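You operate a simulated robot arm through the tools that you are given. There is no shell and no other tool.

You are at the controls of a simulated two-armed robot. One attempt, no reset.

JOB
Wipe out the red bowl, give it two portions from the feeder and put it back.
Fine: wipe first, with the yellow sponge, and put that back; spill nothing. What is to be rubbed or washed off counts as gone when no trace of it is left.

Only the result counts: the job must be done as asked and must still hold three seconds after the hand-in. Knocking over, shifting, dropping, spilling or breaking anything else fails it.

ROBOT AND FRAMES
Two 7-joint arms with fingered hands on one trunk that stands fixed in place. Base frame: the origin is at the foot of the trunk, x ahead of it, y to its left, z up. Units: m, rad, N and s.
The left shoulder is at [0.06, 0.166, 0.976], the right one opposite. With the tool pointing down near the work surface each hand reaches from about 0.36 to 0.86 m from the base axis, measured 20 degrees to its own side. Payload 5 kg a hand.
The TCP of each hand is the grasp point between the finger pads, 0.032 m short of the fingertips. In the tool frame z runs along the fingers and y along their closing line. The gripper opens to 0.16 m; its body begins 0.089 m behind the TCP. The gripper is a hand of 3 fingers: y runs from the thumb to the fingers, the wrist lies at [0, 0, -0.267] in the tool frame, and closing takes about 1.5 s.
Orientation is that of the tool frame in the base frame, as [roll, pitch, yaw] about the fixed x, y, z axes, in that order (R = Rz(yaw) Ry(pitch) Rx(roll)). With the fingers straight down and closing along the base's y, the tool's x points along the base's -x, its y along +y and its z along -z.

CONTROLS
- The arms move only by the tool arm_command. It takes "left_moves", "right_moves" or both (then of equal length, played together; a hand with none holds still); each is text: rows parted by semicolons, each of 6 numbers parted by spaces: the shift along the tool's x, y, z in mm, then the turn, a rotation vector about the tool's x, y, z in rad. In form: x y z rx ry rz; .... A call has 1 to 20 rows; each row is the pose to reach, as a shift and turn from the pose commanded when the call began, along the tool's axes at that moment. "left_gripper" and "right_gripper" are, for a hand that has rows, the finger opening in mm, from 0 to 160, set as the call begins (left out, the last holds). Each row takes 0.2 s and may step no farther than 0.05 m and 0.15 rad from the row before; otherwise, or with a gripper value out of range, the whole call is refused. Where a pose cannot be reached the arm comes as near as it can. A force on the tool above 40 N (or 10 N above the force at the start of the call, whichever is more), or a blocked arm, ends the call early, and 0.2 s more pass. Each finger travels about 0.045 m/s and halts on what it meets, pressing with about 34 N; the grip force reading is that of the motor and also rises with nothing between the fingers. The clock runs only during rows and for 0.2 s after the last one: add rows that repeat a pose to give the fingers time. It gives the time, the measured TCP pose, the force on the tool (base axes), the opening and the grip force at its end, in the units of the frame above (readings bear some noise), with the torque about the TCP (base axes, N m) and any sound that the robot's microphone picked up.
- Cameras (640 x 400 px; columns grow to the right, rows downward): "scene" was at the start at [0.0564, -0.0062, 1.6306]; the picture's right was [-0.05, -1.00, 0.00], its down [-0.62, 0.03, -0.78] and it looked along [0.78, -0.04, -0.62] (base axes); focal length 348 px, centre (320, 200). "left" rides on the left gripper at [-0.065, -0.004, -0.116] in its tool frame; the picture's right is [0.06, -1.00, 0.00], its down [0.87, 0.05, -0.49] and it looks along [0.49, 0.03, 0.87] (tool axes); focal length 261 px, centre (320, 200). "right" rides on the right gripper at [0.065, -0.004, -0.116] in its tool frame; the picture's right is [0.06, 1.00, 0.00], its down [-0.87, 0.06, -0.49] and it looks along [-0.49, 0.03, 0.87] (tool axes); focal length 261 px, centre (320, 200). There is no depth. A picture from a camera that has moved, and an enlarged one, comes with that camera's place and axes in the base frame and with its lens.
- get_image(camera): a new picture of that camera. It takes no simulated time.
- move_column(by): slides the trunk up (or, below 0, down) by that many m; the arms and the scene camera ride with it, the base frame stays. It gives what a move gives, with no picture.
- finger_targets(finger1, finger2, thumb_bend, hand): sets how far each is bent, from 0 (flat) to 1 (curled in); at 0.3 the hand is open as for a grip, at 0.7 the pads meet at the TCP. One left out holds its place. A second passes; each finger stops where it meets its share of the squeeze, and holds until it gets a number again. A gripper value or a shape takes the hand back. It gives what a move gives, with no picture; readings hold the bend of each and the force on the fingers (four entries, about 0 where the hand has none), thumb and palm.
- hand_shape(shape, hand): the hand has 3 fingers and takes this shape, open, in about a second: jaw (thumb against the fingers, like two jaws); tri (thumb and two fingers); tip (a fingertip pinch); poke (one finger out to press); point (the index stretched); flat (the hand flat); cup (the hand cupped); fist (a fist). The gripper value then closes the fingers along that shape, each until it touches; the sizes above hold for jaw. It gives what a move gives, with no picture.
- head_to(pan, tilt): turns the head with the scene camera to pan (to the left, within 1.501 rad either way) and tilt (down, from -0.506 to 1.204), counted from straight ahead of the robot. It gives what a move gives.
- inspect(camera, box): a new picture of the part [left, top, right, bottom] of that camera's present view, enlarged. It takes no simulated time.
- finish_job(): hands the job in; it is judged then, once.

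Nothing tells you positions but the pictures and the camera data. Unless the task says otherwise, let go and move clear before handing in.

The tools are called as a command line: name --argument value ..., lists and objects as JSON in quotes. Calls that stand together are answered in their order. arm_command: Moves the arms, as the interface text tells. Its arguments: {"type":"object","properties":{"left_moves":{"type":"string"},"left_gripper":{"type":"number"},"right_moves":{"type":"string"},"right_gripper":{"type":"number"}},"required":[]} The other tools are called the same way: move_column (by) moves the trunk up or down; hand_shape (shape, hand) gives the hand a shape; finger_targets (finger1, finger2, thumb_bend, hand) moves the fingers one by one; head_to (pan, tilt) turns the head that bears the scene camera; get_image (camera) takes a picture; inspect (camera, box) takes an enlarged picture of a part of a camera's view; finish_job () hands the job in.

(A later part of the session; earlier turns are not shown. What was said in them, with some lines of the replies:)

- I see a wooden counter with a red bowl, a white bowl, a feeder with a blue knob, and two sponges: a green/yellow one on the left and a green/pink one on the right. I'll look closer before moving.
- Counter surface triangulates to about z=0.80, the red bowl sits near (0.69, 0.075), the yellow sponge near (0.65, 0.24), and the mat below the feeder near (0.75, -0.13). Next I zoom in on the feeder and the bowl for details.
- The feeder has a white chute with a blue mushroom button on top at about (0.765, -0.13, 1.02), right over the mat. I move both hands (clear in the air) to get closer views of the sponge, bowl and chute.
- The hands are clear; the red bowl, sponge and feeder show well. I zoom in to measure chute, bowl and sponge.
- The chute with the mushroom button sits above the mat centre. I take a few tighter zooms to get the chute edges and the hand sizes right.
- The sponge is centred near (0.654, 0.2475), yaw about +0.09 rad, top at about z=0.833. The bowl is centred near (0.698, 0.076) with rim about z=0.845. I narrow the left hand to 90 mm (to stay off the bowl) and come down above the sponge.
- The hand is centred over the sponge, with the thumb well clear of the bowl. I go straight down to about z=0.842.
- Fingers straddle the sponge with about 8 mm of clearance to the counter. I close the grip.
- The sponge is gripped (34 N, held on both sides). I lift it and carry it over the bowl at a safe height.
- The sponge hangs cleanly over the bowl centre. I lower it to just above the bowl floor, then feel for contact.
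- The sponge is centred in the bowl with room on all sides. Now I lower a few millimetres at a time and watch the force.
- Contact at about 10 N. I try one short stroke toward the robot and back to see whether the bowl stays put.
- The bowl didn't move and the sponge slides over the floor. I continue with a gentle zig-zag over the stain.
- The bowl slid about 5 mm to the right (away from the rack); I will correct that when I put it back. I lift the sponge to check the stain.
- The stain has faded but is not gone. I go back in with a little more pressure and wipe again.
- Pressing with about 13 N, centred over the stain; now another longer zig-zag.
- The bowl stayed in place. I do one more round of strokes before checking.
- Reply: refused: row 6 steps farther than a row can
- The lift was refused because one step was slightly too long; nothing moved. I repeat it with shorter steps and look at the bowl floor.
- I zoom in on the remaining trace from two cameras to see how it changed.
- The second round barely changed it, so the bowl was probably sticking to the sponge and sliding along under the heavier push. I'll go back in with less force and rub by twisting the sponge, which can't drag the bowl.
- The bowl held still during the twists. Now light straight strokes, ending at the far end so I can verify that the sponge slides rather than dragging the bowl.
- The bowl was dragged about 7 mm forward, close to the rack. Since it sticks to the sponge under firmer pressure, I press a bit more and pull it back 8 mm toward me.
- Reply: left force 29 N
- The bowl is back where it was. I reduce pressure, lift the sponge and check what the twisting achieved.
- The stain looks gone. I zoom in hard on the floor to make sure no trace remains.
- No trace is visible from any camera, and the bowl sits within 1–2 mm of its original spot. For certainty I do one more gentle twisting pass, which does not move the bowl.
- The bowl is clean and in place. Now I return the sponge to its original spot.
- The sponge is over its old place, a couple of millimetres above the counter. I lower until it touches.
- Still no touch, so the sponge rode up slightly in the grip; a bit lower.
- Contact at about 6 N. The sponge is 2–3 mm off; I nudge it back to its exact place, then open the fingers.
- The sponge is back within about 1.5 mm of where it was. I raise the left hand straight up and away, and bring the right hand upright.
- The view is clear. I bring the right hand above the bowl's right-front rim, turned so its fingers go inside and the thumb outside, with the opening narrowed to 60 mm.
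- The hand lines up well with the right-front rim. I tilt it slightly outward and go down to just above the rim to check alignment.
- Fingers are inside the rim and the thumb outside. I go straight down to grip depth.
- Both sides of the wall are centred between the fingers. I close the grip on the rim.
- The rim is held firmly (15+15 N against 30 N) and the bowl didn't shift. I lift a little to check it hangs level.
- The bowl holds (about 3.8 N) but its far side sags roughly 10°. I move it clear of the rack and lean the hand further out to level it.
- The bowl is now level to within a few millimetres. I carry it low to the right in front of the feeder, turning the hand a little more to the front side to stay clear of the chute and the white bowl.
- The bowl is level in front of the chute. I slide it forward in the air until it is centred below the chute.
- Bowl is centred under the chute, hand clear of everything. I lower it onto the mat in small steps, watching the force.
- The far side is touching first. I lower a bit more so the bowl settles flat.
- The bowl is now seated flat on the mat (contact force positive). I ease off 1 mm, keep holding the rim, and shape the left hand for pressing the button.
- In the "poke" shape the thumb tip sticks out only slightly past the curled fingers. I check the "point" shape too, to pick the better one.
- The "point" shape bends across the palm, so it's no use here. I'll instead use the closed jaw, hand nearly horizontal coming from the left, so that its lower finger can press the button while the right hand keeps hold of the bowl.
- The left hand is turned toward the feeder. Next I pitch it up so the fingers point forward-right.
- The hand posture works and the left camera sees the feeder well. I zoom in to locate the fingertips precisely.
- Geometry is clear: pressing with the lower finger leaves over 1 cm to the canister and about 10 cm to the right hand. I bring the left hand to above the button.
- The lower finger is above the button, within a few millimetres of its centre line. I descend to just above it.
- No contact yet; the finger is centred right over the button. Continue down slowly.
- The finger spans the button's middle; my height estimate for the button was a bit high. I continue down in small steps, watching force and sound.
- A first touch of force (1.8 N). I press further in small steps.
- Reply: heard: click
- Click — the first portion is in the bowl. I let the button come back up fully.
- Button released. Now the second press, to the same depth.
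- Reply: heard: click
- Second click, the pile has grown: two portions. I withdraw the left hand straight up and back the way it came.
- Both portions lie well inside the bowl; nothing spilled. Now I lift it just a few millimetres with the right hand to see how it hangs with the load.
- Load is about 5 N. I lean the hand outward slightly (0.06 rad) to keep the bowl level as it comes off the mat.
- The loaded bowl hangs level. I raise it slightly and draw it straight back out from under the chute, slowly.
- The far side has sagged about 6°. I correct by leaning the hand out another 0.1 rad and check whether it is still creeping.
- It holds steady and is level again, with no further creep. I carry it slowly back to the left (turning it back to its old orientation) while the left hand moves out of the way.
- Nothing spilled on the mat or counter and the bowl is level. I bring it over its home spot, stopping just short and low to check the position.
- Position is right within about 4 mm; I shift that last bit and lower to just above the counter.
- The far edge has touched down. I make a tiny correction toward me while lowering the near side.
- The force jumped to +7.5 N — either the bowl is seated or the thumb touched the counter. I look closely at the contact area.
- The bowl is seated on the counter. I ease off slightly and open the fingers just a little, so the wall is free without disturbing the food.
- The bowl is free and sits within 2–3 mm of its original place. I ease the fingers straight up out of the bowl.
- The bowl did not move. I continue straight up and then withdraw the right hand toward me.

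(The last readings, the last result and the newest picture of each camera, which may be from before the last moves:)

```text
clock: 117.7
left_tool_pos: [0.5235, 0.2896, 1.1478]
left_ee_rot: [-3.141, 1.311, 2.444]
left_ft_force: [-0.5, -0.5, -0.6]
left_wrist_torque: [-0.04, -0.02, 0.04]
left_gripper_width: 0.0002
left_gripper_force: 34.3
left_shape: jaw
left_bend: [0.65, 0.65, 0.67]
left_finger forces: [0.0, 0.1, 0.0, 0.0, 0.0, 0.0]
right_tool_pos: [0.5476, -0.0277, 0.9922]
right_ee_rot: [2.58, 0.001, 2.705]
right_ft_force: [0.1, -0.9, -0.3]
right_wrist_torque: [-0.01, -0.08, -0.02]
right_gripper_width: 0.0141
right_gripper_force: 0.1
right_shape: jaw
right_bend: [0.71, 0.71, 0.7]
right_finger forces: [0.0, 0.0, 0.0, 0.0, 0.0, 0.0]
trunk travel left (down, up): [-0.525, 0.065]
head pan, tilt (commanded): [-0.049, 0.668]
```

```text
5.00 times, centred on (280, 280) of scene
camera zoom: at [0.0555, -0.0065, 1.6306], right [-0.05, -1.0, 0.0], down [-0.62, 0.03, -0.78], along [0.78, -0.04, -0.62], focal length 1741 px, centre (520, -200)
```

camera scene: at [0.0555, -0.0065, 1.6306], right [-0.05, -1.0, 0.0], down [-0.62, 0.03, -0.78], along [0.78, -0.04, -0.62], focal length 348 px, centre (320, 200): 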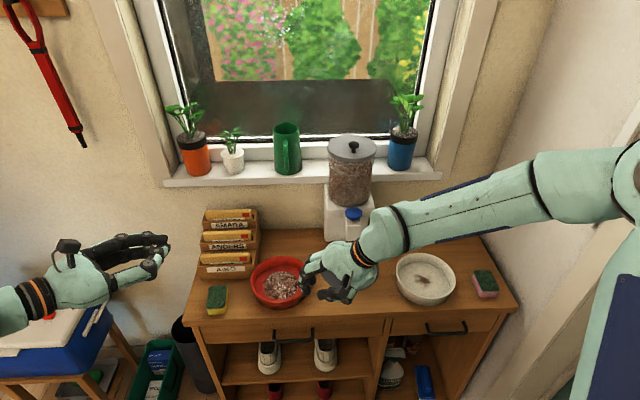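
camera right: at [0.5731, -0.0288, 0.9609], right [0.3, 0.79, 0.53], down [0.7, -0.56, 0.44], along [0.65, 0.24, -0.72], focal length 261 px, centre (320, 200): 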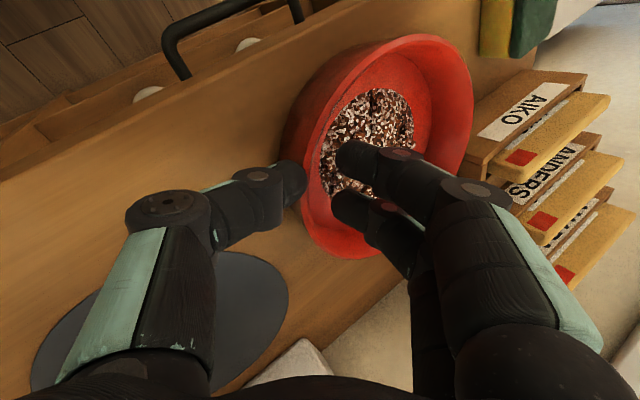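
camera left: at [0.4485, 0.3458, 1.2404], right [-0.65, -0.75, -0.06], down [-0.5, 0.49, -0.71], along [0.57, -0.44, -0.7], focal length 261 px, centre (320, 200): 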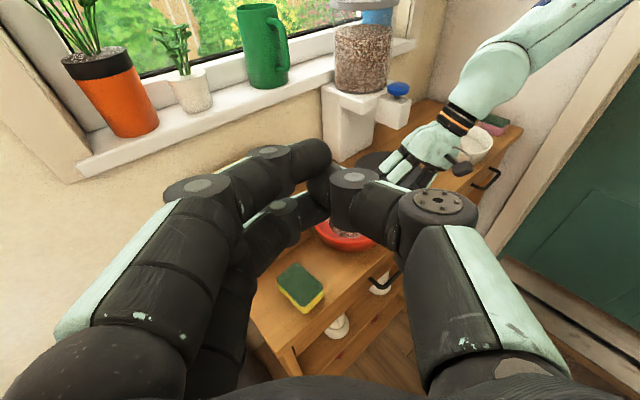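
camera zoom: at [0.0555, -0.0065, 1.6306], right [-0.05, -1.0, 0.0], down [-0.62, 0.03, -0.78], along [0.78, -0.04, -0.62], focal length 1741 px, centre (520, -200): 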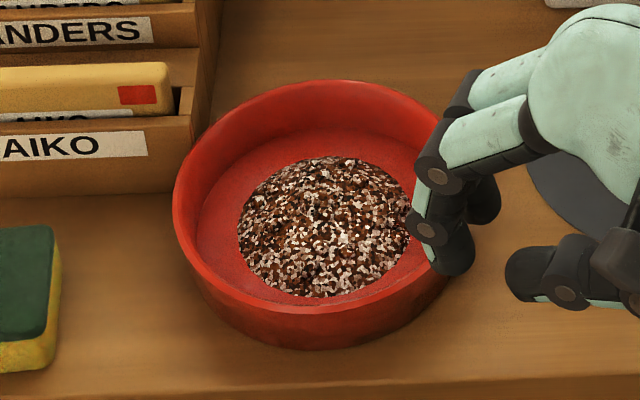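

The right hand is out; I move it well clear and then check the whole scene for spills or shifted things.

arm_command --right_moves "1 -19.7 -35.9 0 0 0; 2 -39.4 -71.8 0 0 0; 3 -59 -107.8 0 0 0; 4 -78.7 -143.7 0 0 0; 4.9 -98.4 -179.6 0 0 0; 4.9 -98.4 -179.6 0 0 0"

get_image --camera "scene"

inspect --camera "scene" --box '[190, 200, 350, 320]'

inspect --camera "scene" --box '[310, 190, 470, 310]'

inspect --camera "scene" --box '[240, 240, 320, 320]'

```text
clock: 119.1
left_tool_pos: [0.5233, 0.2889, 1.1466]
left_ee_rot: [-3.139, 1.311, 2.445]
left_ft_force: [-0.1, 0.5, 0.3]
left_wrist_torque: [0.01, 0.01, -0.05]
left_gripper_width: 0.0
left_gripper_force: 33.9
left_shape: jaw
left_bend: [0.65, 0.65, 0.67]
left_finger forces: [0.1, 0.1, 0.0, 0.1, 0.0, 0.0]
right_tool_pos: [0.4673, -0.1884, 1.0904]
right_ee_rot: [2.58, 0.0, 2.705]
right_ft_force: [0.1, 0.7, 0.0]
right_wrist_torque: [-0.01, -0.01, 0.0]
right_gripper_width: 0.0139
right_gripper_force: 0.0
right_shape: jaw
right_bend: [0.71, 0.71, 0.7]
right_finger forces: [0.1, 0.1, 0.1, 0.0, 0.1, 0.0]
trunk travel left (down, up): [-0.525, 0.065]
head pan, tilt (commanded): [-0.049, 0.668]
```

```text
taken
camera scene: at [0.0569, -0.006, 1.6305], right [-0.05, -1.0, 0.0], down [-0.62, 0.03, -0.78], along [0.78, -0.04, -0.62], focal length 348 px, centre (320, 200)
```

scene: 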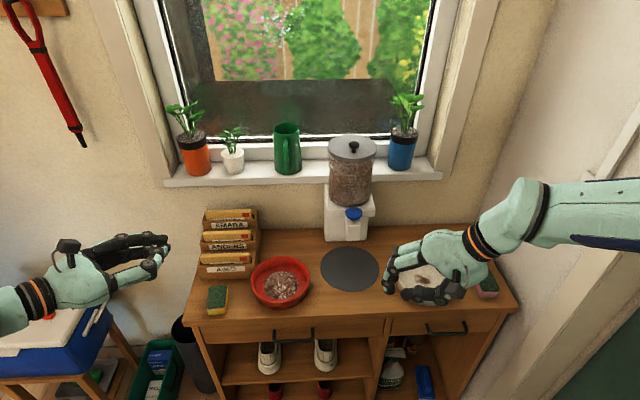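

```text
3.33 times, centred on (270, 260) of scene
camera zoom: at [0.0569, -0.006, 1.6305], right [-0.05, -1.0, 0.0], down [-0.62, 0.03, -0.78], along [0.78, -0.04, -0.62], focal length 1160 px, centre (487, 0)
```

zoom: 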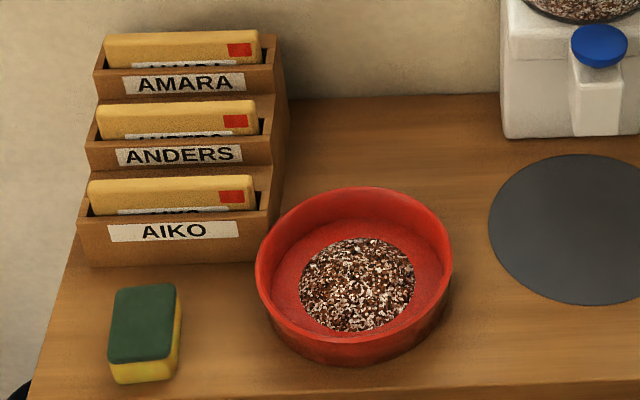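

```text
3.33 times, centred on (390, 250) of scene
camera zoom: at [0.0569, -0.006, 1.6305], right [-0.05, -1.0, 0.0], down [-0.62, 0.03, -0.78], along [0.78, -0.04, -0.62], focal length 1160 px, centre (87, 33)
```

zoom: 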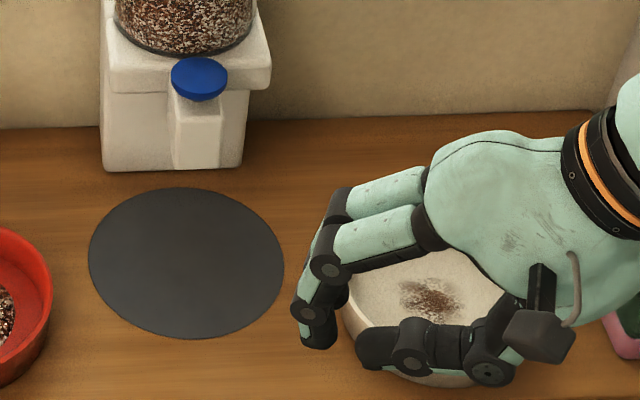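

```text
5.00 times, centred on (280, 280) of scene
camera zoom: at [0.0569, -0.006, 1.6305], right [-0.05, -1.0, 0.0], down [-0.62, 0.03, -0.78], along [0.78, -0.04, -0.62], focal length 1741 px, centre (520, -200)
```

zoom: 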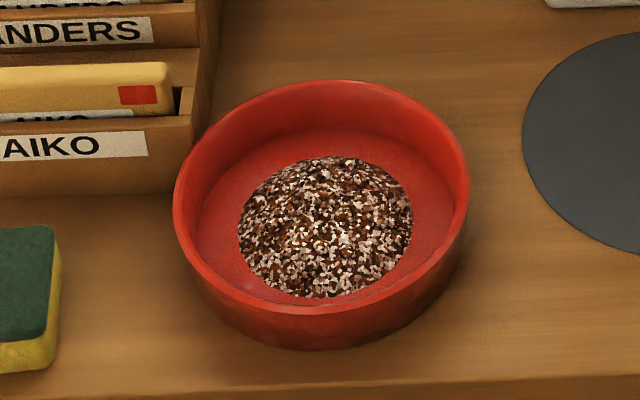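

Everything checks out: the red bowl is clean-wiped, filled with two portions and back within about 2 mm of its place. The yellow sponge is back, mat and counter show no spills, rack and white bowl are unmoved, and both hands are clear. I hand in the job.

finish_job

```text
The job is handed in.
```

The job is handed in: I wiped the red bowl with the yellow sponge, gave it two portions from the feeder and put it back.

- **Wiping:** No trace of the stain showed from any camera in close-up. The first passes only faded it because the bowl slid along with the sponge. Lighter strokes and twisting the sponge took it off.
- **Sponge:** It is back within about 1.5 mm of where it was.
- **Portions:** I pressed the button twice. There was a click each time, and the food landed in the bowl and stayed there.
- **Bowl:** It is back within about 2–3 mm of its original spot. It tipped about 6° while I carried it back loaded. I levelled it, and no food showed on the mat or counter afterwards.
- **Everything else:** The letter rack and white bowl match their original positions in the pictures. Both hands had let go and were clear before I handed in.
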